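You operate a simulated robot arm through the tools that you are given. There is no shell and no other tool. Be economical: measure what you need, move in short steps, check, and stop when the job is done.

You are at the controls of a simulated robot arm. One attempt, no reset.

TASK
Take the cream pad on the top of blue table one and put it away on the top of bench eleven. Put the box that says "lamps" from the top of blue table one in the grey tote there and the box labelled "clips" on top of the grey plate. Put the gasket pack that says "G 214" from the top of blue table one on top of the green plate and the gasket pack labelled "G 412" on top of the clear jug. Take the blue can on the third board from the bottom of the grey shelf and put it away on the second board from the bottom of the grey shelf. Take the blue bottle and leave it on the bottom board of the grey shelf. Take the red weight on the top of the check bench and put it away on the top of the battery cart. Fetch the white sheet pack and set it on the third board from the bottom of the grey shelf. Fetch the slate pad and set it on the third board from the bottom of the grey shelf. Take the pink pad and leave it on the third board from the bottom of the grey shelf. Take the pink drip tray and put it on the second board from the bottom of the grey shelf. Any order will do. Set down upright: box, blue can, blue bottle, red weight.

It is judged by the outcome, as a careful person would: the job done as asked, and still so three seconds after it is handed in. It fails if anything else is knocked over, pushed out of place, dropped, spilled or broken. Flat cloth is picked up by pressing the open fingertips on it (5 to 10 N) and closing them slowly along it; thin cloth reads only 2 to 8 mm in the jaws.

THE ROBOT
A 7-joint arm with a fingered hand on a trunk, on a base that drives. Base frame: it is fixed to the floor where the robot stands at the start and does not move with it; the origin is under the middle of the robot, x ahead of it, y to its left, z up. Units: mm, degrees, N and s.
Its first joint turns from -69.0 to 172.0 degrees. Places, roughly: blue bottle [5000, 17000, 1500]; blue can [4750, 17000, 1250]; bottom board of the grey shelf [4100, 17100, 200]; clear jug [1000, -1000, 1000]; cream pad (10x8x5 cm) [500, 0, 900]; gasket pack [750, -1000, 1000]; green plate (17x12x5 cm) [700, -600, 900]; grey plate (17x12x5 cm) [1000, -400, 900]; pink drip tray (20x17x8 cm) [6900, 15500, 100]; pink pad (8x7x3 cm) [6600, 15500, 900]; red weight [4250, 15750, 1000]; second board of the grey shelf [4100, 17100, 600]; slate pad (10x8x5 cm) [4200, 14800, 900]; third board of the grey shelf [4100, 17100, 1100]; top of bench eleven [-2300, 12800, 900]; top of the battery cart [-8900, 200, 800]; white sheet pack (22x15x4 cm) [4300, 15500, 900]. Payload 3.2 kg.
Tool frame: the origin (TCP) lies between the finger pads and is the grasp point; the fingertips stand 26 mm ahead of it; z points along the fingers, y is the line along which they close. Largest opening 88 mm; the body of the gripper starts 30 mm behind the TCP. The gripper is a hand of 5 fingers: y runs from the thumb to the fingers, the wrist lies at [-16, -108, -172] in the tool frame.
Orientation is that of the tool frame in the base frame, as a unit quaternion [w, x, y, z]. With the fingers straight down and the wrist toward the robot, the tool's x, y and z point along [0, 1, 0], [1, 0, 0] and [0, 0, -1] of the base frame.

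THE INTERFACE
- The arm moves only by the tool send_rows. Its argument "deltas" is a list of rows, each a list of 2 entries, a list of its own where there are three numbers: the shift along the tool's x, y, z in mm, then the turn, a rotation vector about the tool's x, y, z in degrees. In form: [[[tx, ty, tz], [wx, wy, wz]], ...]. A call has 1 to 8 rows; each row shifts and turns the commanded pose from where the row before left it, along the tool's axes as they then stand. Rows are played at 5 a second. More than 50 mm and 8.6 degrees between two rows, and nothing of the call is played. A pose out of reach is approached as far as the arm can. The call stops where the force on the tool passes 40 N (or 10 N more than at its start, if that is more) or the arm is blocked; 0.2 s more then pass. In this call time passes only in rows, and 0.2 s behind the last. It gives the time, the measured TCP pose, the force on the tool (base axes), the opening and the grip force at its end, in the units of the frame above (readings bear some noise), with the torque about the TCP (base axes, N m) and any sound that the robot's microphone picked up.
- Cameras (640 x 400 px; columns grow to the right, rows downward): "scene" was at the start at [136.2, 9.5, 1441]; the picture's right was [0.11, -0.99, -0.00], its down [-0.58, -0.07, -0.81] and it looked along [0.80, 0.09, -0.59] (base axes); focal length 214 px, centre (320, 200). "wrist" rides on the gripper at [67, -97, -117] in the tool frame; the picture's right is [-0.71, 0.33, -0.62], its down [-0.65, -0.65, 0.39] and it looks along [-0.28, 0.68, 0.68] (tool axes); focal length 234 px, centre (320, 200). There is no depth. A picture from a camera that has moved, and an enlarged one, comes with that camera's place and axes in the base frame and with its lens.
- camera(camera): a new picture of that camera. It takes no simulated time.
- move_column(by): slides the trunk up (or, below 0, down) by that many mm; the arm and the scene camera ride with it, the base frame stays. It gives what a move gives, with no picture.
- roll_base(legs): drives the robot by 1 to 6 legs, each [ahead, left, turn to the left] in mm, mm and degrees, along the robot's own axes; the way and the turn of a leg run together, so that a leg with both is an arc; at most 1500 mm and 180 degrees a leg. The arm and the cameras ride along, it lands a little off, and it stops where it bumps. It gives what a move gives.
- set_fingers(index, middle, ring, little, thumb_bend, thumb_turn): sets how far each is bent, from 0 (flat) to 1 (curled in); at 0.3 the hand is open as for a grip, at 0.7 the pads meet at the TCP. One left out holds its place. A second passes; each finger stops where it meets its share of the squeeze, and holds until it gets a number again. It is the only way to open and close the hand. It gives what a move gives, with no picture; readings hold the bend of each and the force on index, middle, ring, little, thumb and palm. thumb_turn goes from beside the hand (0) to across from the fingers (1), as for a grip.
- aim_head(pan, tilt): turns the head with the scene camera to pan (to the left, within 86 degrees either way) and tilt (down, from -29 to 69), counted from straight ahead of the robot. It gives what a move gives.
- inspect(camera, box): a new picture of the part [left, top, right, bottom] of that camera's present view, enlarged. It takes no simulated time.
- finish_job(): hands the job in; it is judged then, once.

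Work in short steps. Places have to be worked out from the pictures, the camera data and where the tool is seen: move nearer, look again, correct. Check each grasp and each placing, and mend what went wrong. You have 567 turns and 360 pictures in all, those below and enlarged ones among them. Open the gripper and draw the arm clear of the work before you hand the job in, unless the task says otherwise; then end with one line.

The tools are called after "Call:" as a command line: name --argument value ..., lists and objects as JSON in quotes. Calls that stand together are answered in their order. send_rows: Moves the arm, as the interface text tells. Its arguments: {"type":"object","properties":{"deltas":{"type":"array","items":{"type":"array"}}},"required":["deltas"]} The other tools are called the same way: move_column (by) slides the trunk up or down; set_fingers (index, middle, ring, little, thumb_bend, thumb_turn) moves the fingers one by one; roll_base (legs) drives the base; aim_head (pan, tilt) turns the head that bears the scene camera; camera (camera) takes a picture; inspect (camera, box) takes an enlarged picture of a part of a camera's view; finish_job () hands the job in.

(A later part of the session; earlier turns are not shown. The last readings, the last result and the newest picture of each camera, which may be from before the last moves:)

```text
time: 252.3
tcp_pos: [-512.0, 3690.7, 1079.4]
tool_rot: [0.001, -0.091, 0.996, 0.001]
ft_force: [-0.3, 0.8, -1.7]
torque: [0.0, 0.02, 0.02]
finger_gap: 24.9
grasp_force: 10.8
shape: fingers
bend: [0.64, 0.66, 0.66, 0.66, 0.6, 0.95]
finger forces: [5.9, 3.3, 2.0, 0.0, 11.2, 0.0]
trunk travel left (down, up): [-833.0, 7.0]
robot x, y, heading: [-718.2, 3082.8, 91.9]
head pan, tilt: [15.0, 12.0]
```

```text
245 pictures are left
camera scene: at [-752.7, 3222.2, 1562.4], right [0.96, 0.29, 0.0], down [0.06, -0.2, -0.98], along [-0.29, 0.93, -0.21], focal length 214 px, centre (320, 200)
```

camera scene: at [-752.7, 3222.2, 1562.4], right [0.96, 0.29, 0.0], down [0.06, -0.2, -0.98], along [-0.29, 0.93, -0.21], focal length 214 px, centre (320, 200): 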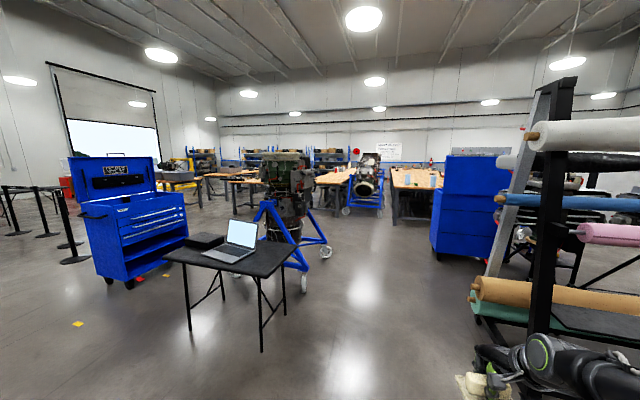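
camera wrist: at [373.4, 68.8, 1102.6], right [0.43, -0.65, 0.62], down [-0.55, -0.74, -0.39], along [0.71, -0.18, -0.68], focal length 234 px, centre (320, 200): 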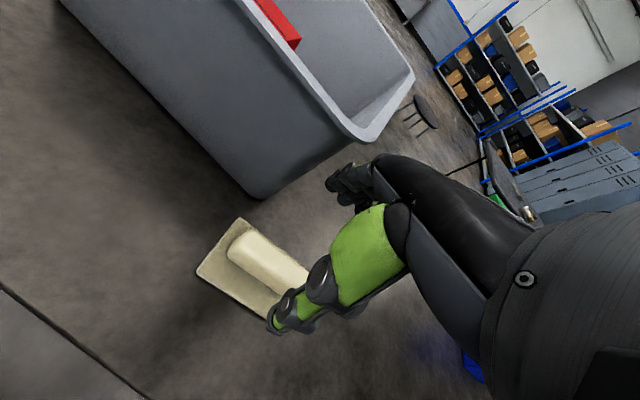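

I continue along x≈-750 to y≈7000.

Call:
roll_base --legs '[[1300, -45, 0], [1300, -45, 0], [1200, -40, 0]]'

Call:
camera --camera "scene"

Call:
aim_head --pan -40 --tilt 12

Call:
camera --camera "scene"

```text
time: 270.6
tcp_pos: [-512.4, 7489.9, 1078.1]
tool_rot: [0.001, -0.09, 0.996, 0.0]
ft_force: [0.4, -0.4, -1.0]
torque: [0.03, -0.02, 0.0]
finger_gap: 24.5
grasp_force: 11.2
shape: fingers
bend: [0.64, 0.66, 0.66, 0.66, 0.6, 0.95]
finger forces: [6.0, 3.2, 1.9, 0.0, 11.2, 0.1]
trunk travel left (down, up): [-833.0, 7.0]
robot x, y, heading: [-725.0, 6883.6, 91.9]
head pan, tilt: [15.0, 12.0]
```

```text
244 pictures are left
camera scene: at [-754.2, 7022.0, 1562.4], right [0.96, 0.29, 0.0], down [0.06, -0.2, -0.98], along [-0.29, 0.94, -0.21], focal length 214 px, centre (320, 200)
```

scene: 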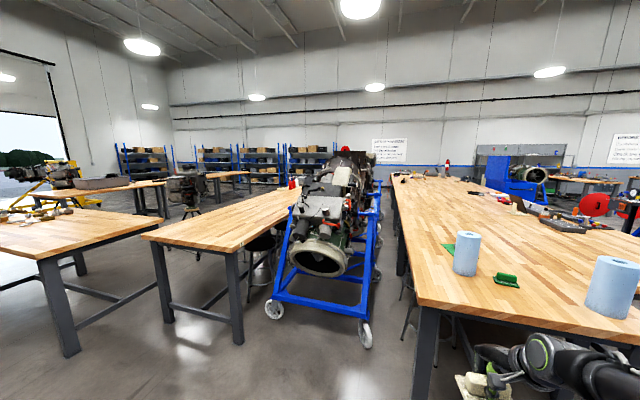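

```text
time: 271.9
tcp_pos: [-512.7, 7489.9, 1077.9]
tool_rot: [0.001, -0.091, 0.996, 0.0]
ft_force: [-0.7, 0.3, -1.0]
torque: [0.01, 0.01, 0.05]
finger_gap: 24.9
grasp_force: 11.2
shape: fingers
bend: [0.64, 0.66, 0.66, 0.66, 0.6, 0.95]
finger forces: [5.9, 3.1, 1.8, 0.1, 11.2, 0.1]
trunk travel left (down, up): [-833.0, 7.0]
robot x, y, heading: [-725.2, 6883.6, 92.0]
head pan, tilt: [-40.0, 12.0]
```

```text
243 pictures are left
camera scene: at [-669.6, 7006.5, 1562.4], right [0.79, -0.62, 0.0], down [-0.13, -0.16, -0.98], along [0.6, 0.77, -0.21], focal length 214 px, centre (320, 200)
```

scene: 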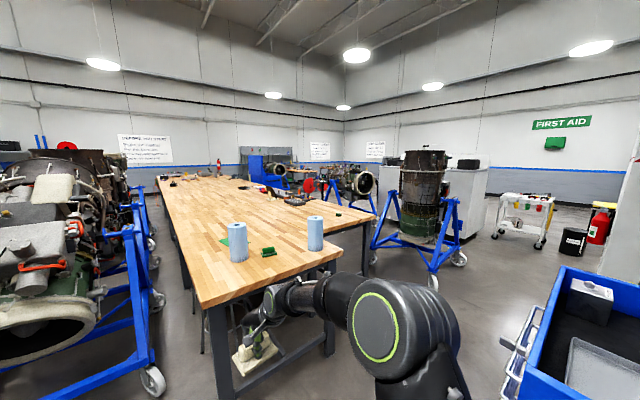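

Benches and engine stands fill the way ahead. I look left and zoom ahead for a lane to bench eleven at (-2300,12800).

Call:
aim_head --pan 45 --tilt 10

Call:
camera --camera "scene"

Call:
inspect --camera "scene" --box '[340, 120, 600, 280]'

```text
time: 273.5
tcp_pos: [-512.4, 7489.0, 1077.8]
tool_rot: [0.002, -0.09, 0.996, 0.0]
ft_force: [0.2, 0.0, -1.8]
torque: [0.02, 0.01, 0.0]
finger_gap: 24.4
grasp_force: 11.3
shape: fingers
bend: [0.64, 0.66, 0.66, 0.66, 0.6, 0.95]
finger forces: [5.9, 3.2, 1.9, 0.0, 11.2, 0.0]
trunk travel left (down, up): [-833.0, 7.0]
robot x, y, heading: [-723.3, 6879.0, 92.0]
head pan, tilt: [45.0, 10.0]
```

```text
242 pictures are left
camera scene: at [-794.9, 6996.5, 1565.7], right [0.68, 0.73, 0.0], down [0.13, -0.12, -0.98], along [-0.72, 0.67, -0.17], focal length 214 px, centre (320, 200)
```

scene: 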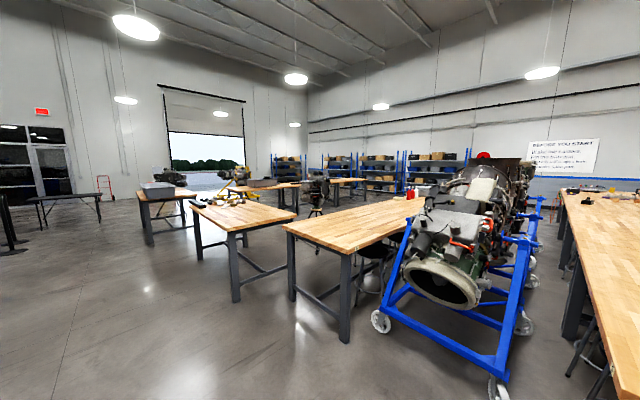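

```text
2.46 times, centred on (470, 200) of scene
camera zoom: at [-794.9, 6996.5, 1565.7], right [0.68, 0.73, 0.0], down [0.13, -0.12, -0.98], along [-0.72, 0.67, -0.17], focal length 528 px, centre (-49, 200)
```

zoom: 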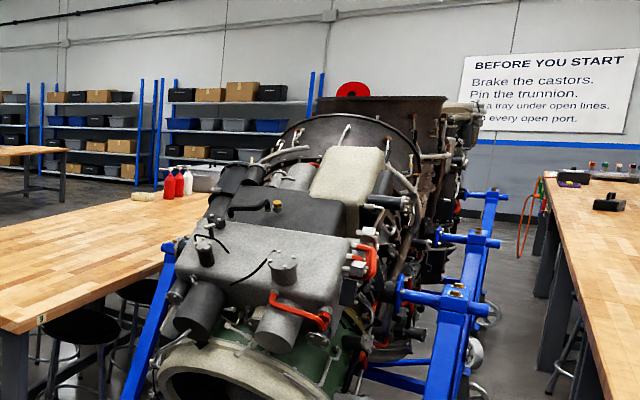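

Bench A carries tag "9"; the way on the left looks open. I turn to face −x and drive along y≈6880 toward x≈-5200, watching.

Call:
roll_base --legs '[[0, 0, 88], [1450, 0, 0], [1450, 0, 0]]'

Call:
aim_head --pan -30 --tilt 10

Call:
camera --camera "scene"

Call:
aim_head --pan -80 --tilt 10

Call:
camera --camera "scene"

```text
time: 291.6
tcp_pos: [-4268.0, 6716.7, 1078.1]
tool_rot: [-0.001, 0.8, -0.6, 0.0]
ft_force: [-0.8, -0.2, -0.7]
torque: [0.01, 0.0, 0.02]
finger_gap: 24.1
grasp_force: 10.2
shape: fingers
bend: [0.64, 0.66, 0.67, 0.66, 0.6, 0.95]
finger forces: [5.8, 2.9, 1.8, 0.1, 10.7, 0.0]
trunk travel left (down, up): [-833.0, 7.0]
robot x, y, heading: [-3643.2, 6564.0, -171.7]
head pan, tilt: [45.0, 10.0]
```

```text
time: 293.0
tcp_pos: [-4268.5, 6716.3, 1078.9]
tool_rot: [0.001, 0.8, -0.599, -0.001]
ft_force: [-0.4, 0.1, 0.0]
torque: [0.02, 0.0, -0.01]
finger_gap: 24.2
grasp_force: 10.9
shape: fingers
bend: [0.64, 0.66, 0.67, 0.66, 0.6, 0.95]
finger forces: [5.8, 3.0, 1.8, 0.0, 10.8, 0.0]
trunk travel left (down, up): [-833.0, 7.0]
robot x, y, heading: [-3643.5, 6567.0, -172.6]
head pan, tilt: [-30.0, 10.0]
```

```text
240 pictures are left
camera scene: at [-3779.3, 6594.5, 1565.7], right [0.38, 0.93, 0.0], down [0.16, -0.07, -0.98], along [-0.91, 0.37, -0.17], focal length 214 px, centre (320, 200)
```

scene: 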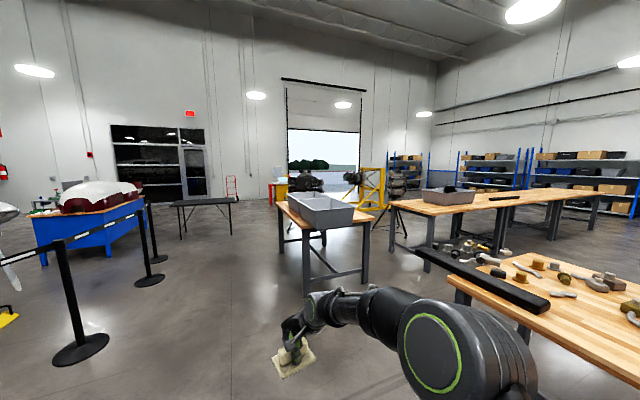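

```text
time: 294.2
tcp_pos: [-4268.5, 6716.5, 1078.3]
tool_rot: [0.0, 0.8, -0.6, -0.001]
ft_force: [0.3, 0.1, -0.6]
torque: [-0.01, 0.0, -0.01]
finger_gap: 24.3
grasp_force: 10.5
shape: fingers
bend: [0.64, 0.66, 0.67, 0.66, 0.6, 0.95]
finger forces: [5.7, 3.0, 1.8, 0.0, 10.8, 0.0]
trunk travel left (down, up): [-833.0, 7.0]
robot x, y, heading: [-3641.1, 6567.1, -172.3]
head pan, tilt: [-80.0, 10.0]
```

```text
239 pictures are left
camera scene: at [-3721.8, 6648.0, 1565.7], right [0.95, 0.31, 0.0], down [0.05, -0.17, -0.98], along [-0.3, 0.94, -0.17], focal length 214 px, centre (320, 200)
```

scene: 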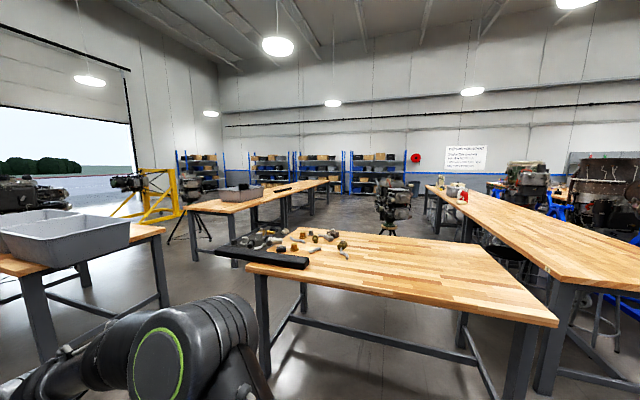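

Call:
inspect --camera "scene" --box '[370, 150, 530, 260]'

Call:
inspect --camera "scene" --box '[170, 150, 400, 280]'

```text
3.64 times, centred on (450, 205) of scene
camera zoom: at [-3721.8, 6648.0, 1565.7], right [0.95, 0.31, 0.0], down [0.05, -0.17, -0.98], along [-0.3, 0.94, -0.17], focal length 780 px, centre (-153, 182)
```

zoom: 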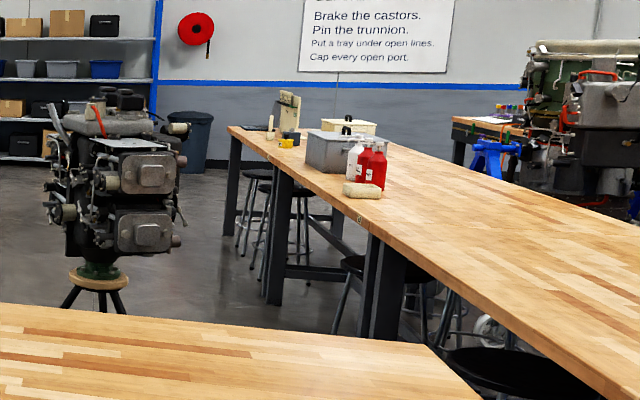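

```text
2.78 times, centred on (285, 215) of scene
camera zoom: at [-3721.8, 6648.0, 1565.7], right [0.95, 0.31, 0.0], down [0.05, -0.17, -0.98], along [-0.3, 0.94, -0.17], focal length 597 px, centre (417, 158)
```

zoom: 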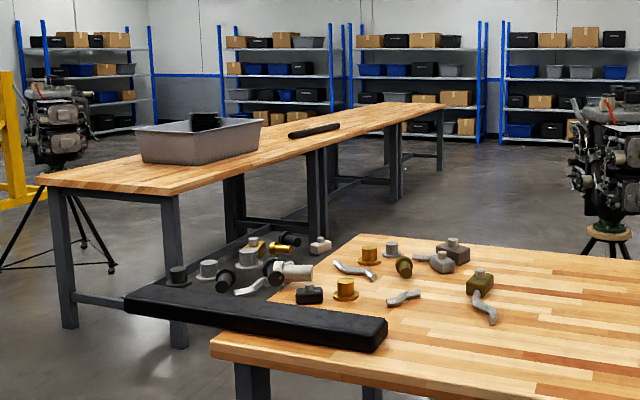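

Bench eleven is the last bench in that column (y≈11900–13800, x≈-2660…-1880). I drive to the lane at x≈-5350, turn to +y and look.

Call:
roll_base --legs '[[1450, -150, 0], [230, 0, 0], [0, 0, -97]]'

Call:
aim_head --pan 0 --tilt 12

Call:
camera --camera "scene"

```text
time: 307.0
tcp_pos: [-5088.4, 7111.8, 1078.7]
tool_rot: [0.001, -0.056, 0.998, 0.0]
ft_force: [-0.1, -0.4, -0.6]
torque: [0.0, 0.03, 0.01]
finger_gap: 23.7
grasp_force: 10.5
shape: fingers
bend: [0.64, 0.66, 0.67, 0.66, 0.61, 0.95]
finger forces: [5.7, 2.7, 1.6, 0.0, 10.2, 0.0]
trunk travel left (down, up): [-833.0, 7.0]
robot x, y, heading: [-5341.8, 6518.3, 87.9]
head pan, tilt: [-80.0, 10.0]
```

```text
time: 308.5
tcp_pos: [-5088.8, 7112.3, 1077.7]
tool_rot: [0.001, -0.056, 0.998, 0.001]
ft_force: [0.0, -1.0, -0.8]
torque: [-0.01, -0.02, 0.01]
finger_gap: 23.6
grasp_force: 10.6
shape: fingers
bend: [0.64, 0.66, 0.67, 0.66, 0.61, 0.95]
finger forces: [5.6, 2.8, 1.5, 0.1, 10.2, 0.0]
trunk travel left (down, up): [-833.0, 7.0]
robot x, y, heading: [-5343.5, 6522.2, 88.0]
head pan, tilt: [0.0, 12.0]
```

```text
236 pictures are left
camera scene: at [-5339.3, 6664.2, 1562.4], right [1.0, -0.04, 0.0], down [-0.01, -0.21, -0.98], along [0.04, 0.98, -0.21], focal length 214 px, centre (320, 200)
```

scene: 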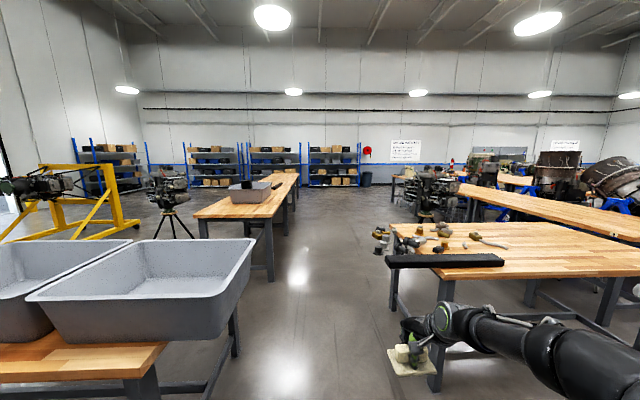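

The lane ahead is clear. I drive on between the benches.

Call:
roll_base --legs '[[1450, -60, 0], [1450, 0, 0], [1450, 0, 0]]'

Call:
aim_head --pan -25 --tilt 15

Call:
camera --camera "scene"

```text
time: 329.4
tcp_pos: [-4543.1, 11405.8, 1078.4]
tool_rot: [0.001, -0.004, 1.0, 0.0]
ft_force: [-0.3, 0.6, -0.5]
torque: [0.04, 0.03, 0.04]
finger_gap: 23.7
grasp_force: 10.5
shape: fingers
bend: [0.64, 0.66, 0.67, 0.66, 0.61, 0.95]
finger forces: [5.6, 2.8, 1.6, 0.0, 10.2, 0.1]
trunk travel left (down, up): [-833.0, 7.0]
robot x, y, heading: [-4857.9, 10846.5, 82.0]
head pan, tilt: [0.0, 12.0]
```

```text
time: 330.2
tcp_pos: [-4544.7, 11405.7, 1078.1]
tool_rot: [0.001, -0.005, 1.0, 0.0]
ft_force: [-0.3, -0.9, -0.7]
torque: [-0.01, -0.03, -0.03]
finger_gap: 23.7
grasp_force: 10.5
shape: fingers
bend: [0.64, 0.66, 0.67, 0.66, 0.61, 0.95]
finger forces: [5.6, 2.8, 1.5, 0.0, 10.1, 0.0]
trunk travel left (down, up): [-833.0, 7.0]
robot x, y, heading: [-4858.9, 10843.2, 82.1]
head pan, tilt: [-25.0, 15.0]
```

```text
235 pictures are left
camera scene: at [-4801.2, 10972.2, 1557.6], right [0.84, -0.54, 0.0], down [-0.14, -0.22, -0.97], along [0.52, 0.81, -0.26], focal length 214 px, centre (320, 200)
```

scene: 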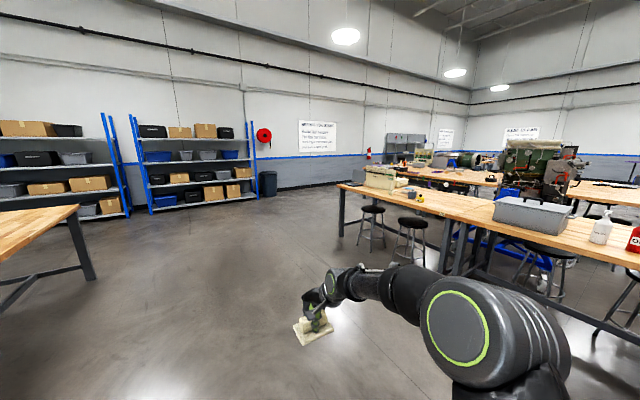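

Call:
aim_head --pan -75 --tilt 15

Call:
camera --camera "scene"

```text
time: 331.4
tcp_pos: [-4543.7, 11406.7, 1077.9]
tool_rot: [0.001, -0.006, 1.0, 0.0]
ft_force: [0.6, 0.1, -1.1]
torque: [-0.02, 0.0, -0.03]
finger_gap: 24.1
grasp_force: 10.6
shape: fingers
bend: [0.64, 0.66, 0.67, 0.66, 0.61, 0.95]
finger forces: [5.5, 2.8, 1.6, 0.0, 10.2, 0.1]
trunk travel left (down, up): [-833.0, 7.0]
robot x, y, heading: [-4860.0, 10845.9, 81.9]
head pan, tilt: [-75.0, 15.0]
```

```text
234 pictures are left
camera scene: at [-4759.2, 10905.4, 1557.5], right [0.12, -0.99, 0.0], down [-0.26, -0.03, -0.97], along [0.96, 0.12, -0.26], focal length 214 px, centre (320, 200)
```

scene: 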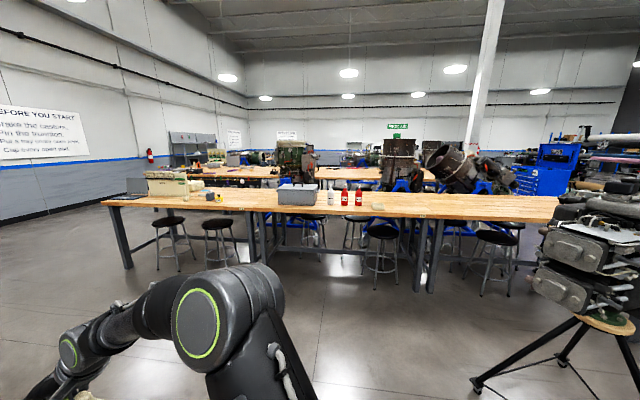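

Call:
inspect --camera "scene" --box '[90, 150, 310, 280]'

```text
2.91 times, centred on (200, 215) of scene
camera zoom: at [-4759.2, 10905.4, 1557.5], right [0.12, -0.99, 0.0], down [-0.26, -0.03, -0.97], along [0.96, 0.12, -0.26], focal length 624 px, centre (669, 156)
```

zoom: 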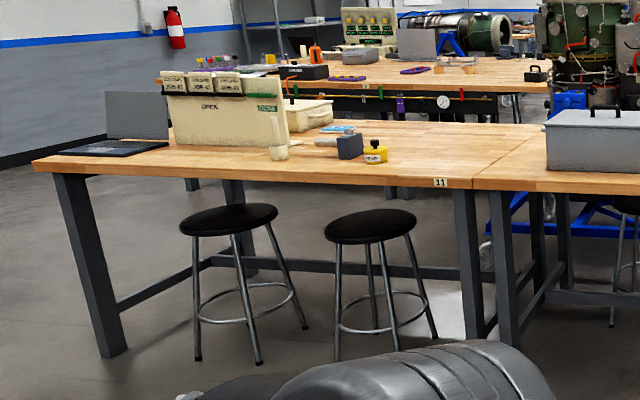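

Bench "11" is confirmed by its tag; its right-front part (y≈11900–12280) is free. I turn to heading 30° and approach that corner clear of the stools.

Call:
roll_base --legs '[[0, 0, -52], [1300, 60, 0]]'

Call:
aim_head --pan 5 --tilt 30

Call:
camera --camera "scene"

```text
time: 340.4
tcp_pos: [-3142.5, 11801.1, 1077.8]
tool_rot: [0.001, 0.396, 0.918, 0.0]
ft_force: [-0.7, 1.1, -0.7]
torque: [-0.01, 0.0, 0.03]
finger_gap: 23.3
grasp_force: 9.8
shape: fingers
bend: [0.64, 0.66, 0.67, 0.66, 0.61, 0.95]
finger forces: [5.6, 2.8, 1.5, 0.0, 10.0, 0.0]
trunk travel left (down, up): [-833.0, 7.0]
robot x, y, heading: [-3767.8, 11648.6, 34.9]
head pan, tilt: [-75.0, 15.0]
```

```text
time: 341.9
tcp_pos: [-3140.7, 11800.5, 1078.2]
tool_rot: [0.001, 0.396, 0.918, 0.0]
ft_force: [-0.1, 0.1, -0.7]
torque: [0.0, 0.03, 0.0]
finger_gap: 23.6
grasp_force: 10.6
shape: fingers
bend: [0.64, 0.66, 0.67, 0.66, 0.61, 0.95]
finger forces: [5.7, 2.7, 1.5, 0.1, 10.0, 0.0]
trunk travel left (down, up): [-833.0, 7.0]
robot x, y, heading: [-3762.7, 11649.5, 35.1]
head pan, tilt: [5.0, 30.0]
```

```text
232 pictures are left
camera scene: at [-3657.2, 11736.6, 1533.4], right [0.64, -0.77, 0.0], down [-0.38, -0.32, -0.87], along [0.67, 0.55, -0.5], focal length 214 px, centre (320, 200)
```

scene: 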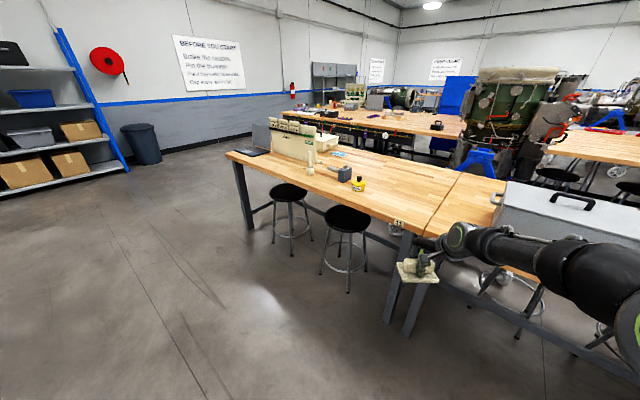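

I drive the last 690 to bring the pad over the free corner.

Call:
roll_base --legs '[[685, -140, 0]]'

Call:
aim_head --pan -10 --tilt 45

Call:
camera --camera "scene"

Call:
camera --camera "wrist"

```text
time: 345.8
tcp_pos: [-2498.9, 12071.6, 1077.9]
tool_rot: [0.001, 0.399, 0.917, 0.0]
ft_force: [0.1, -0.3, 0.0]
torque: [-0.03, 0.0, -0.01]
finger_gap: 23.5
grasp_force: 10.1
shape: fingers
bend: [0.64, 0.66, 0.67, 0.66, 0.61, 0.95]
finger forces: [5.6, 2.7, 1.6, 0.0, 10.0, 0.0]
trunk travel left (down, up): [-833.0, 7.0]
robot x, y, heading: [-3127.1, 11921.0, 34.6]
head pan, tilt: [5.0, 30.0]
```

```text
time: 346.6
tcp_pos: [-2498.8, 12071.1, 1077.9]
tool_rot: [0.001, 0.399, 0.917, -0.001]
ft_force: [-0.5, 0.0, -1.5]
torque: [0.02, 0.02, -0.01]
finger_gap: 23.2
grasp_force: 9.3
shape: fingers
bend: [0.64, 0.66, 0.67, 0.66, 0.61, 0.95]
finger forces: [5.6, 2.7, 1.6, 0.0, 10.0, 0.1]
trunk travel left (down, up): [-833.0, 7.0]
robot x, y, heading: [-3125.3, 11922.2, 34.6]
head pan, tilt: [-10.0, 45.0]
```

```text
231 pictures are left
camera scene: at [-3010.4, 11985.7, 1510.8], right [0.42, -0.91, 0.0], down [-0.64, -0.29, -0.71], along [0.64, 0.29, -0.71], focal length 214 px, centre (320, 200)
```

scene: 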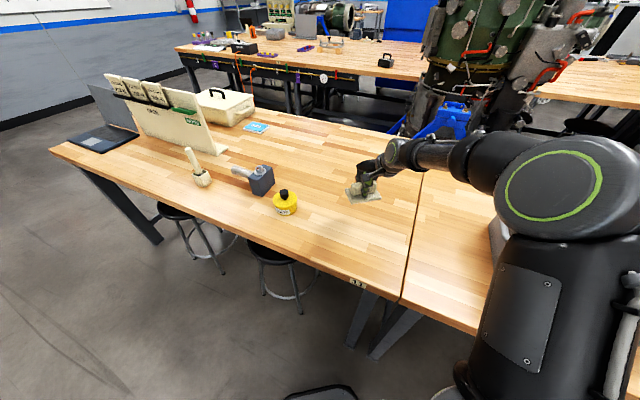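

```text
230 pictures are left
camera wrist: at [-2614.8, 12053.3, 1195.6], right [0.72, -0.29, 0.62], down [-0.04, -0.92, -0.39], along [0.69, 0.26, -0.68], focal length 234 px, centre (320, 200)
```

wrist: 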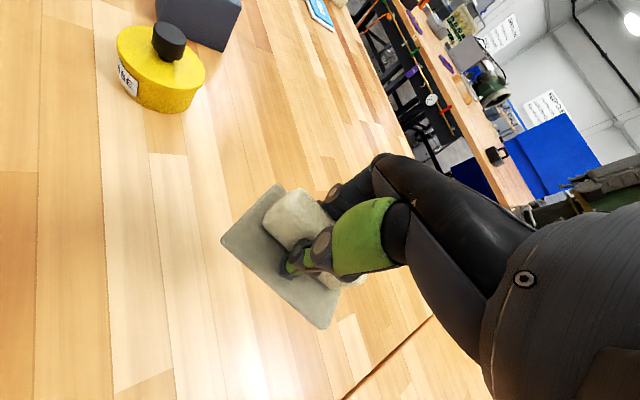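

Well placed over the bench. I lower, then feel for contact.

Call:
move_column --by -105

Call:
inspect --camera "scene" --box '[290, 90, 430, 220]'

```text
time: 347.9
tcp_pos: [-2498.8, 12071.7, 973.7]
tool_rot: [0.001, 0.399, 0.917, 0.0]
ft_force: [-0.2, -0.1, -1.1]
torque: [0.01, 0.02, 0.01]
finger_gap: 23.4
grasp_force: 9.6
shape: fingers
bend: [0.64, 0.66, 0.67, 0.66, 0.61, 0.95]
finger forces: [5.7, 2.7, 1.7, 0.0, 10.0, 0.0]
trunk travel left (down, up): [-728.0, 112.0]
robot x, y, heading: [-3128.5, 11921.7, 34.5]
head pan, tilt: [-10.0, 45.0]
```

```text
3.08 times, centred on (360, 155) of scene
camera zoom: at [-3010.6, 11985.6, 1405.8], right [0.42, -0.91, 0.0], down [-0.64, -0.29, -0.71], along [0.64, 0.29, -0.71], focal length 660 px, centre (197, 338)
```

zoom: 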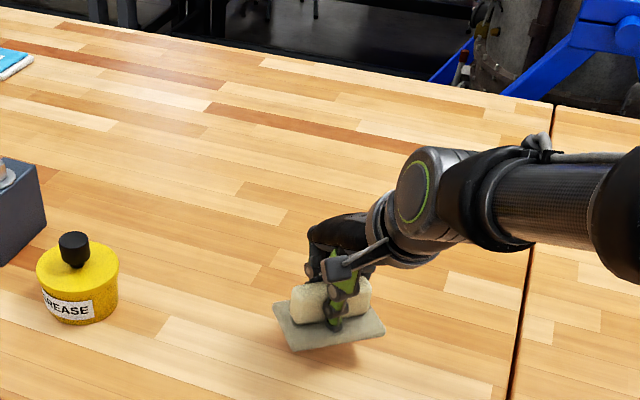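

Call:
send_rows --deltas '[[[0, 0, 12], [0, 0, 0]], [[0, 0, 10], [0, 0, 0]], [[0, 0, 8], [0, 0, 0]]]'

Call:
inspect --camera "scene" --box '[290, 90, 430, 220]'

```text
time: 348.7
tcp_pos: [-2497.1, 12071.4, 943.9]
tool_rot: [0.0, 0.4, 0.916, 0.0]
ft_force: [-0.7, -0.9, -0.5]
torque: [0.01, -0.01, -0.03]
finger_gap: 23.3
grasp_force: 10.3
shape: fingers
bend: [0.64, 0.66, 0.67, 0.66, 0.61, 0.95]
finger forces: [5.5, 2.7, 1.5, 0.0, 10.0, 0.0]
trunk travel left (down, up): [-728.0, 112.0]
robot x, y, heading: [-3125.1, 11925.2, 34.6]
head pan, tilt: [-10.0, 45.0]
```

```text
3.08 times, centred on (360, 155) of scene
camera zoom: at [-3010.1, 11985.6, 1405.7], right [0.42, -0.91, 0.0], down [-0.64, -0.29, -0.71], along [0.64, 0.29, -0.71], focal length 660 px, centre (197, 338)
```

zoom: 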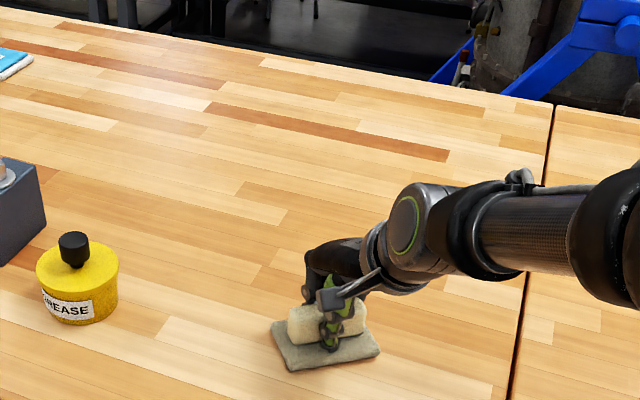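

Call:
send_rows --deltas '[[[0, 0, 6], [0, 0, 0]], [[0, 0, 5], [0, 0, 0]], [[0, 0, 4], [0, 0, 0]]]'

Call:
send_rows --deltas '[[[0, 0, 4], [0, 0, 0]], [[0, 0, 4], [0, 0, 0]]]'

```text
time: 349.7
tcp_pos: [-2494.6, 12074.1, 940.4]
tool_rot: [0.009, 0.4, 0.916, 0.013]
ft_force: [-3.1, -2.7, 16.5]
torque: [-0.06, 0.28, 0.06]
finger_gap: 23.6
grasp_force: 17.5
shape: fingers
bend: [0.65, 0.67, 0.68, 0.66, 0.6, 0.95]
finger forces: [5.5, 2.7, 1.2, 0.0, 25.7, 0.1]
trunk travel left (down, up): [-728.0, 112.0]
robot x, y, heading: [-3121.9, 11922.9, 34.5]
head pan, tilt: [-10.0, 45.0]
stopped in row 3: the force on the tool passed its limit (the readings are from after the stop); the commanded pose is now the measured one
```

```text
time: 350.3
tcp_pos: [-2491.5, 12075.7, 940.6]
tool_rot: [0.012, 0.401, 0.916, 0.021]
ft_force: [-5.0, -1.8, 19.2]
torque: [-0.23, 0.51, 0.02]
finger_gap: 24.1
grasp_force: 20.0
shape: fingers
bend: [0.65, 0.67, 0.68, 0.66, 0.6, 0.95]
finger forces: [4.9, 2.1, 1.0, 0.1, 32.0, 0.1]
trunk travel left (down, up): [-728.0, 112.0]
robot x, y, heading: [-3126.9, 11926.8, 34.8]
head pan, tilt: [-10.0, 45.0]
stopped in row 2: the force on the tool passed its limit (the readings are from after the stop); the commanded pose is now the measured one
```

On the bench. I release, back up 6 mm and rise.

Call:
set_fingers --index 0.45 --middle 0.45 --ring 0.45 --little 0.45 --thumb_bend 0.42

Call:
move_column --by 110

Call:
inspect --camera "scene" --box '[260, 110, 430, 250]'

```text
time: 351.3
tcp_pos: [-2493.0, 12076.6, 942.4]
tool_rot: [0.014, 0.401, 0.916, 0.02]
ft_force: [0.8, 5.7, 31.3]
torque: [-0.31, 0.85, -0.12]
finger_gap: 47.7
grasp_force: 15.6
shape: fingers
bend: [0.45, 0.45, 0.45, 0.45, 0.48, 0.96]
finger forces: [0.0, 0.1, 0.0, 0.0, 31.2, 0.0]
trunk travel left (down, up): [-728.0, 112.0]
robot x, y, heading: [-3123.6, 11923.8, 34.6]
head pan, tilt: [-10.0, 45.0]
```

```text
time: 352.7
tcp_pos: [-2489.9, 12076.6, 1045.3]
tool_rot: [0.01, 0.401, 0.916, 0.016]
ft_force: [0.3, 0.0, -0.3]
torque: [0.03, 0.01, 0.01]
finger_gap: 58.8
grasp_force: 0.1
shape: fingers
bend: [0.45, 0.45, 0.45, 0.45, 0.42, 0.97]
finger forces: [0.1, 0.0, 0.0, 0.0, 0.0, 0.1]
trunk travel left (down, up): [-838.0, 2.0]
robot x, y, heading: [-3129.0, 11924.3, 34.7]
head pan, tilt: [-10.0, 45.0]
```

```text
2.86 times, centred on (345, 180) of scene
camera zoom: at [-3010.1, 11985.3, 1515.7], right [0.41, -0.91, 0.0], down [-0.64, -0.29, -0.71], along [0.64, 0.29, -0.71], focal length 613 px, centre (249, 257)
```

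zoom: 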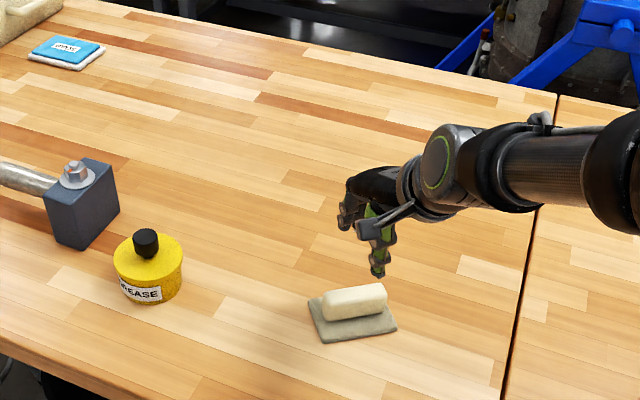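

The cream pad is on bench eleven. I level the hand, back out, turn to +y and drive past the bench end.

Call:
send_rows --deltas '[[[0, 0, 0], [2.1, 0.3, 0]]]'

Call:
roll_base --legs '[[-600, 0, 0], [0, 0, 54], [1450, 0, 0], [1450, 0, 0]]'

Call:
aim_head --pan -70 --tilt 12

Call:
camera --camera "scene"

```text
time: 353.1
tcp_pos: [-2490.0, 12075.1, 1045.5]
tool_rot: [0.001, 0.401, 0.916, 0.0]
ft_force: [-0.5, 0.2, 0.3]
torque: [0.01, -0.01, 0.01]
finger_gap: 58.9
grasp_force: 0.0
shape: fingers
bend: [0.45, 0.45, 0.45, 0.45, 0.42, 0.97]
finger forces: [0.1, 0.0, 0.1, 0.1, 0.1, 0.0]
trunk travel left (down, up): [-838.0, 2.0]
robot x, y, heading: [-3126.8, 11919.4, 34.4]
head pan, tilt: [-10.0, 45.0]
```

```text
time: 372.7
tcp_pos: [-3155.0, 15146.8, 1045.2]
tool_rot: [0.001, -0.035, 0.999, -0.001]
ft_force: [-0.1, -0.3, 0.0]
torque: [-0.04, -0.01, 0.0]
finger_gap: 59.5
grasp_force: 0.1
shape: fingers
bend: [0.45, 0.45, 0.45, 0.45, 0.42, 0.97]
finger forces: [0.1, 0.0, 0.0, 0.1, 0.1, 0.0]
trunk travel left (down, up): [-838.0, 2.0]
robot x, y, heading: [-3433.6, 14557.4, 85.9]
head pan, tilt: [-10.0, 45.0]
```

```text
time: 374.0
tcp_pos: [-3154.6, 15147.0, 1045.2]
tool_rot: [0.001, -0.035, 0.999, 0.0]
ft_force: [-0.2, 0.4, -0.2]
torque: [0.03, -0.01, 0.01]
finger_gap: 59.2
grasp_force: 0.0
shape: fingers
bend: [0.45, 0.45, 0.45, 0.45, 0.42, 0.97]
finger forces: [0.0, 0.0, 0.0, 0.1, 0.1, 0.0]
trunk travel left (down, up): [-838.0, 2.0]
robot x, y, heading: [-3434.2, 14558.2, 85.8]
head pan, tilt: [-70.0, 12.0]
```

```text
226 pictures are left
camera scene: at [-3340.4, 14631.9, 1567.4], right [0.27, -0.96, 0.0], down [-0.2, -0.06, -0.98], along [0.94, 0.27, -0.21], focal length 214 px, centre (320, 200)
```

scene: 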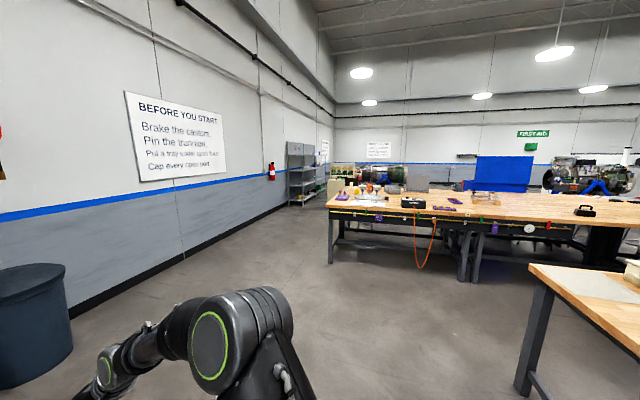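

The grey shelf is visible by the far wall. I turn to +x, slide to y≈16000 and drive along the wall aisle.

Call:
roll_base --legs '[[0, 0, -84], [0, 1450, 0], [1450, 0, 0], [1450, 0, 0]]'

Call:
aim_head --pan 0 --tilt 12

Call:
camera --camera "scene"

```text
time: 398.3
tcp_pos: [24.2, 15943.1, 1044.9]
tool_rot: [0.0, 0.625, 0.78, 0.0]
ft_force: [-0.7, 0.3, 0.0]
torque: [0.0, 0.0, -0.02]
finger_gap: 59.4
grasp_force: 0.1
shape: fingers
bend: [0.45, 0.45, 0.45, 0.45, 0.42, 0.97]
finger forces: [0.0, 0.0, 0.0, 0.0, 0.1, 0.0]
trunk travel left (down, up): [-838.0, 2.0]
robot x, y, heading: [-605.3, 16131.6, 4.2]
head pan, tilt: [-70.0, 12.0]
```

```text
time: 399.7
tcp_pos: [24.7, 15943.5, 1045.7]
tool_rot: [0.001, 0.625, 0.781, -0.001]
ft_force: [0.0, -0.1, -0.6]
torque: [-0.01, -0.02, -0.01]
finger_gap: 59.0
grasp_force: 0.0
shape: fingers
bend: [0.45, 0.45, 0.45, 0.45, 0.42, 0.97]
finger forces: [0.0, 0.0, 0.0, 0.0, 0.1, 0.0]
trunk travel left (down, up): [-838.0, 2.0]
robot x, y, heading: [-600.4, 16132.7, 4.4]
head pan, tilt: [0.0, 12.0]
```

```text
225 pictures are left
camera scene: at [-458.7, 16141.2, 1567.5], right [0.08, -1.0, 0.0], down [-0.21, -0.02, -0.98], along [0.98, 0.07, -0.21], focal length 214 px, centre (320, 200)
```

scene: 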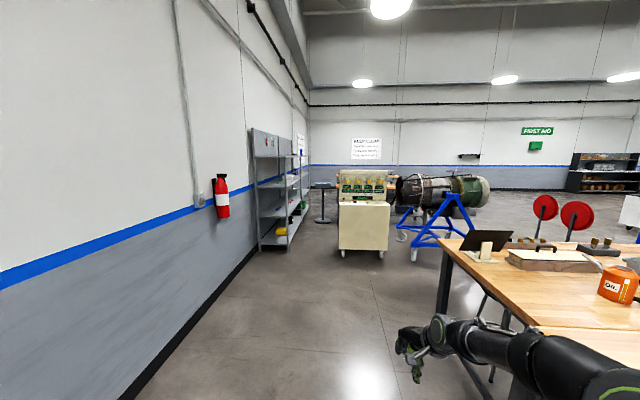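

Call:
roll_base --legs '[[1300, 0, -4], [1200, 230, 0]]'

Call:
camera --camera "scene"

Call:
inspect --camera "scene" --box '[160, 80, 480, 300]'

```text
time: 412.0
tcp_pos: [2506.1, 16189.3, 1046.3]
tool_rot: [0.001, 0.652, 0.758, -0.001]
ft_force: [0.0, -0.6, -0.3]
torque: [-0.01, 0.01, -0.01]
finger_gap: 59.2
grasp_force: 0.1
shape: fingers
bend: [0.45, 0.45, 0.45, 0.45, 0.42, 0.97]
finger forces: [0.0, 0.0, 0.0, 0.1, 0.1, 0.0]
trunk travel left (down, up): [-838.0, 2.0]
robot x, y, heading: [1894.2, 16420.8, 0.4]
head pan, tilt: [0.0, 12.0]
```

```text
224 pictures are left
camera scene: at [2037.8, 16420.4, 1567.5], right [0.01, -1.0, 0.0], down [-0.21, 0.0, -0.98], along [0.98, 0.01, -0.21], focal length 214 px, centre (320, 200)
```

scene: 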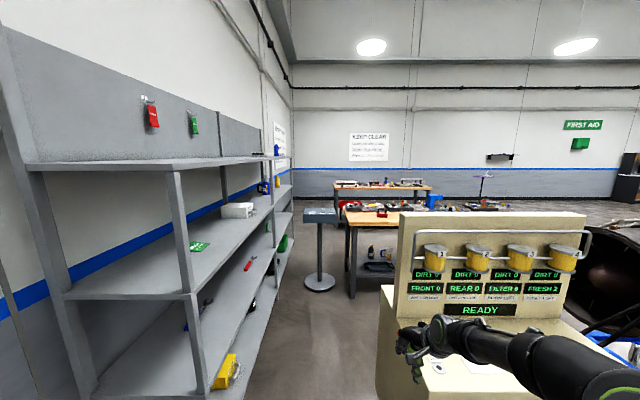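

```text
1.82 times, centred on (320, 190) of scene
camera zoom: at [2037.8, 16420.4, 1567.5], right [0.01, -1.0, 0.0], down [-0.21, 0.0, -0.98], along [0.98, 0.01, -0.21], focal length 390 px, centre (320, 218)
```

zoom: 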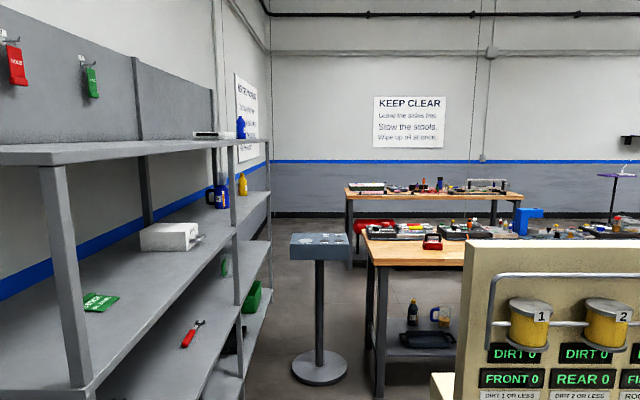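

The shelf, a READY cart, a pedestal and a wooden bench lie ahead. I shift left for clearance, advance to x≈3000 and look round.

Call:
roll_base --legs '[[0, 120, 0], [1000, 0, 0]]'

Call:
aim_head --pan -45 --tilt 20

Call:
camera --camera "scene"

Call:
aim_head --pan 40 --tilt 25

Call:
camera --camera "scene"

```text
time: 418.0
tcp_pos: [3495.5, 16323.5, 1045.3]
tool_rot: [0.001, 0.649, 0.76, 0.0]
ft_force: [-0.7, 0.3, 0.5]
torque: [0.0, -0.02, 0.0]
finger_gap: 59.4
grasp_force: 0.0
shape: fingers
bend: [0.45, 0.45, 0.45, 0.45, 0.42, 0.97]
finger forces: [0.0, 0.0, 0.0, 0.0, 0.1, 0.0]
trunk travel left (down, up): [-838.0, 2.0]
robot x, y, heading: [2886.3, 16548.9, 0.8]
head pan, tilt: [0.0, 12.0]
```

```text
time: 419.1
tcp_pos: [3495.8, 16323.4, 1046.1]
tool_rot: [0.001, 0.649, 0.761, -0.001]
ft_force: [-0.7, 0.0, 1.1]
torque: [-0.03, -0.03, 0.03]
finger_gap: 59.1
grasp_force: 0.0
shape: fingers
bend: [0.45, 0.45, 0.45, 0.45, 0.42, 0.97]
finger forces: [0.0, 0.0, 0.0, 0.0, 0.0, 0.0]
trunk travel left (down, up): [-838.0, 2.0]
robot x, y, heading: [2885.1, 16547.7, 0.8]
head pan, tilt: [-45.0, 20.0]
```

```text
222 pictures are left
camera scene: at [3000.5, 16484.3, 1554.4], right [-0.7, -0.72, 0.0], down [-0.25, 0.24, -0.94], along [0.67, -0.65, -0.34], focal length 214 px, centre (320, 200)
```

scene: 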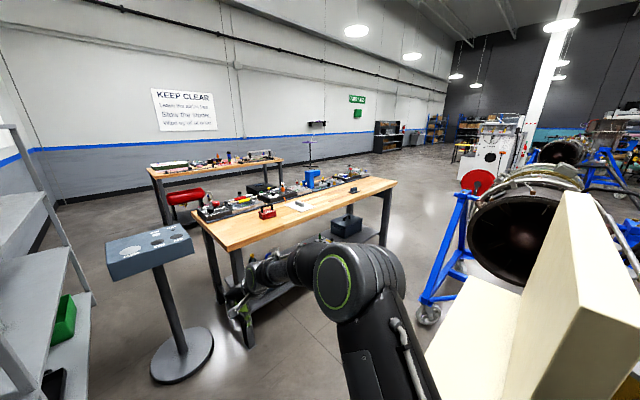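

```text
time: 420.7
tcp_pos: [3497.2, 16323.1, 1044.9]
tool_rot: [0.0, 0.649, 0.761, -0.001]
ft_force: [-1.2, 0.5, -0.4]
torque: [-0.03, -0.04, -0.02]
finger_gap: 59.4
grasp_force: 0.0
shape: fingers
bend: [0.45, 0.45, 0.45, 0.45, 0.42, 0.97]
finger forces: [0.1, 0.0, 0.0, 0.0, 0.0, 0.0]
trunk travel left (down, up): [-838.0, 2.0]
robot x, y, heading: [2881.1, 16549.4, 0.5]
head pan, tilt: [40.0, 25.0]
```

```text
221 pictures are left
camera scene: at [3003.4, 16609.2, 1546.3], right [0.65, -0.76, 0.0], down [-0.32, -0.28, -0.91], along [0.69, 0.59, -0.42], focal length 214 px, centre (320, 200)
```

scene: 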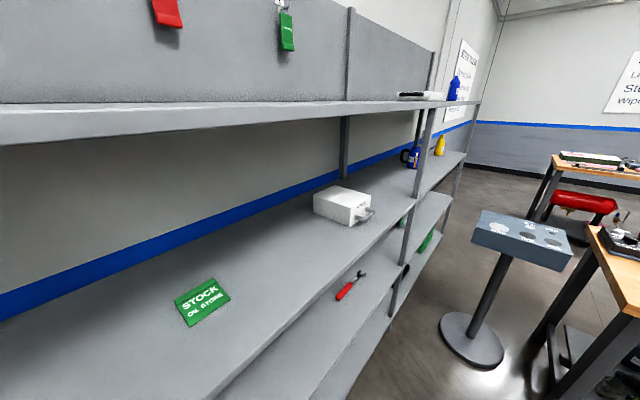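

The third board (z≈1100, front edge y≈16860) has plenty of room near x≈3000–3600, and the check bench runs x≈4016–4740, y≈14260–16140. I raise the hand, advance to x≈3450 and look at the bench.

Call:
send_rows --deltas '[[[0, 0, -40], [0, 0, 0]], [[0, 0, -40], [0, 0, 0]], [[0, 0, -30], [0, 0, 4]]]'

Call:
roll_base --legs '[[560, 0, 0]]'

Call:
aim_head --pan -50 --tilt 35

Call:
camera --camera "scene"

```text
time: 421.5
tcp_pos: [3494.1, 16324.0, 1154.5]
tool_rot: [0.001, 0.676, 0.737, -0.001]
ft_force: [-0.9, 0.3, 0.5]
torque: [0.01, 0.0, 0.02]
finger_gap: 59.3
grasp_force: 0.0
shape: fingers
bend: [0.45, 0.45, 0.45, 0.45, 0.42, 0.97]
finger forces: [0.0, 0.0, 0.1, 0.0, 0.0, 0.0]
trunk travel left (down, up): [-838.0, 2.0]
robot x, y, heading: [2884.2, 16551.6, 0.6]
head pan, tilt: [40.0, 25.0]
```

```text
time: 424.7
tcp_pos: [4043.2, 16323.3, 1153.4]
tool_rot: [0.001, 0.679, 0.734, 0.0]
ft_force: [1.1, 0.8, -0.6]
torque: [-0.01, -0.03, 0.01]
finger_gap: 59.3
grasp_force: 0.0
shape: fingers
bend: [0.45, 0.45, 0.45, 0.45, 0.42, 0.97]
finger forces: [0.0, 0.0, 0.0, 0.0, 0.0, 0.0]
trunk travel left (down, up): [-838.0, 2.0]
robot x, y, heading: [3436.3, 16553.8, 0.5]
head pan, tilt: [40.0, 25.0]
```

```text
time: 426.3
tcp_pos: [4043.4, 16322.3, 1153.0]
tool_rot: [0.0, 0.678, 0.735, -0.001]
ft_force: [0.1, 0.4, -1.2]
torque: [0.01, 0.0, 0.0]
finger_gap: 59.5
grasp_force: 0.2
shape: fingers
bend: [0.45, 0.45, 0.45, 0.45, 0.42, 0.97]
finger forces: [0.0, 0.1, 0.0, 0.1, 0.0, 0.0]
trunk travel left (down, up): [-838.0, 2.0]
robot x, y, heading: [3436.7, 16551.2, 0.1]
head pan, tilt: [-50.0, 35.0]
```

```text
220 pictures are left
camera scene: at [3542.6, 16487.4, 1530.6], right [-0.76, -0.65, 0.0], down [-0.37, 0.44, -0.82], along [0.53, -0.62, -0.57], focal length 214 px, centre (320, 200)
```

scene: 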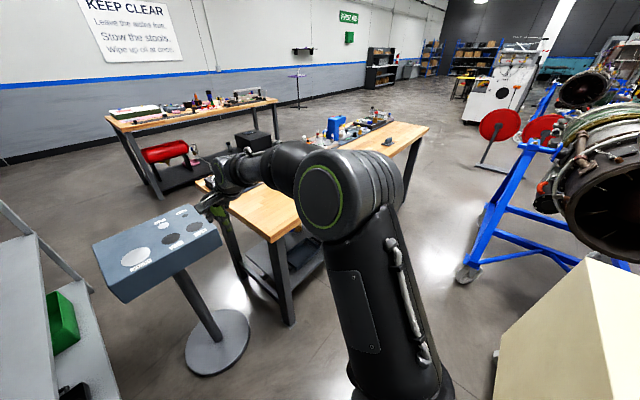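

The arm hides the bench. I raise the hand high and slide right along the bench so that the items come in front of the camera.

Call:
send_rows --deltas '[[[0, -30, -40], [0, 0, 0]], [[0, -30, -40], [0, 0, 0]], [[0, -20, -40], [0, 0, 4]]]'

Call:
roll_base --legs '[[0, -900, 0]]'

Call:
aim_head --pan 10 --tilt 35

Call:
camera --camera "scene"

Call:
camera --camera "wrist"

```text
time: 427.1
tcp_pos: [3962.8, 16323.4, 1276.5]
tool_rot: [0.003, 0.703, 0.711, -0.003]
ft_force: [0.4, 0.8, -0.6]
torque: [-0.03, -0.01, -0.04]
finger_gap: 59.5
grasp_force: 0.1
shape: fingers
bend: [0.45, 0.45, 0.45, 0.45, 0.42, 0.97]
finger forces: [0.0, 0.0, 0.0, 0.0, 0.0, 0.0]
trunk travel left (down, up): [-838.0, 2.0]
robot x, y, heading: [3434.6, 16557.9, 0.4]
head pan, tilt: [-50.0, 35.0]
```

```text
time: 431.9
tcp_pos: [3986.6, 15418.1, 1273.7]
tool_rot: [0.001, 0.696, 0.718, -0.001]
ft_force: [0.4, -0.6, -0.9]
torque: [-0.01, 0.0, -0.01]
finger_gap: 59.2
grasp_force: 0.1
shape: fingers
bend: [0.45, 0.45, 0.45, 0.45, 0.42, 0.97]
finger forces: [0.0, 0.1, 0.0, 0.0, 0.1, 0.0]
trunk travel left (down, up): [-838.0, 2.0]
robot x, y, heading: [3452.9, 15645.2, 1.7]
head pan, tilt: [-50.0, 35.0]
```

```text
time: 433.2
tcp_pos: [3983.9, 15417.9, 1273.8]
tool_rot: [0.001, 0.696, 0.718, -0.001]
ft_force: [-1.1, -0.1, -0.7]
torque: [-0.01, -0.01, 0.06]
finger_gap: 59.9
grasp_force: 0.1
shape: fingers
bend: [0.45, 0.45, 0.45, 0.45, 0.42, 0.97]
finger forces: [0.1, 0.1, 0.0, 0.1, 0.0, 0.1]
trunk travel left (down, up): [-838.0, 2.0]
robot x, y, heading: [3451.0, 15644.6, 2.0]
head pan, tilt: [10.0, 35.0]
```

```text
219 pictures are left
camera scene: at [3587.3, 15662.0, 1530.6], right [0.2, -0.98, 0.0], down [-0.56, -0.11, -0.82], along [0.8, 0.16, -0.57], focal length 214 px, centre (320, 200)
```

scene: 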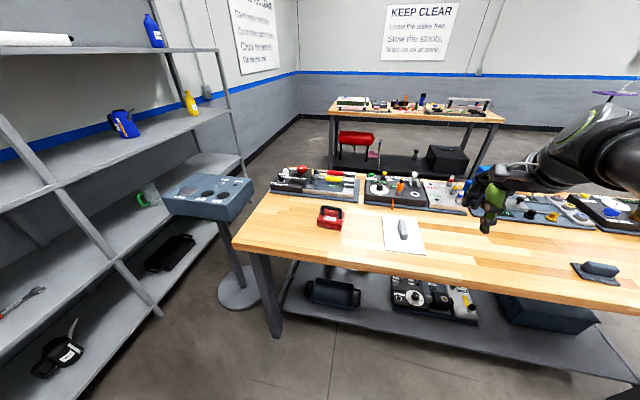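

```text
218 pictures are left
camera wrist: at [3886.3, 15480.9, 1391.3], right [0.35, -0.7, 0.62], down [-0.63, -0.67, -0.39], along [0.69, -0.26, -0.68], focal length 234 px, centre (320, 200)
```

wrist: 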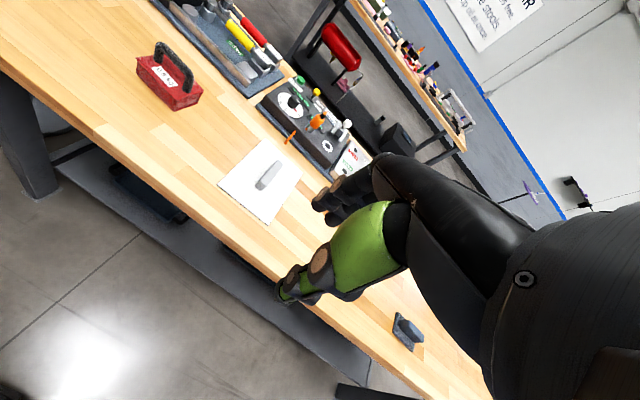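

The red weight, white sheet pack and slate pad are all in view. I zoom to measure them.

Call:
inspect --camera "scene" --box '[300, 180, 440, 270]'

Call:
inspect --camera "scene" --box '[90, 0, 240, 170]'

```text
4.44 times, centred on (370, 225) of scene
camera zoom: at [3587.3, 15662.0, 1530.6], right [0.2, -0.98, 0.0], down [-0.56, -0.11, -0.82], along [0.8, 0.16, -0.57], focal length 953 px, centre (98, 89)
```

zoom: 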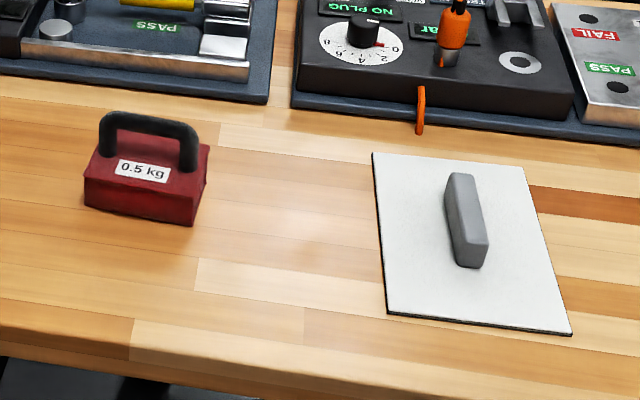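

```text
2.35 times, centred on (165, 85) of scene
camera zoom: at [3587.3, 15662.0, 1530.6], right [0.2, -0.98, 0.0], down [-0.56, -0.11, -0.82], along [0.8, 0.16, -0.57], focal length 505 px, centre (685, 471)
```

zoom: 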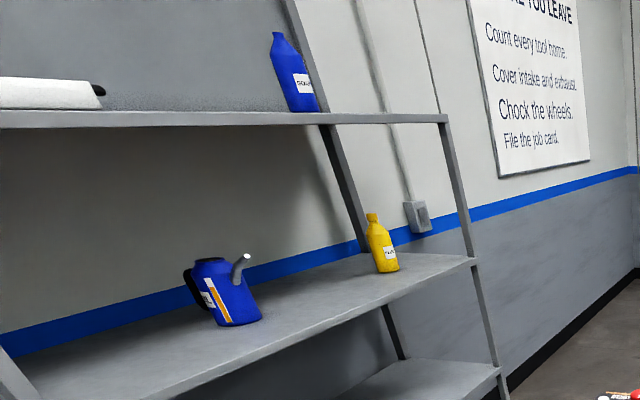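

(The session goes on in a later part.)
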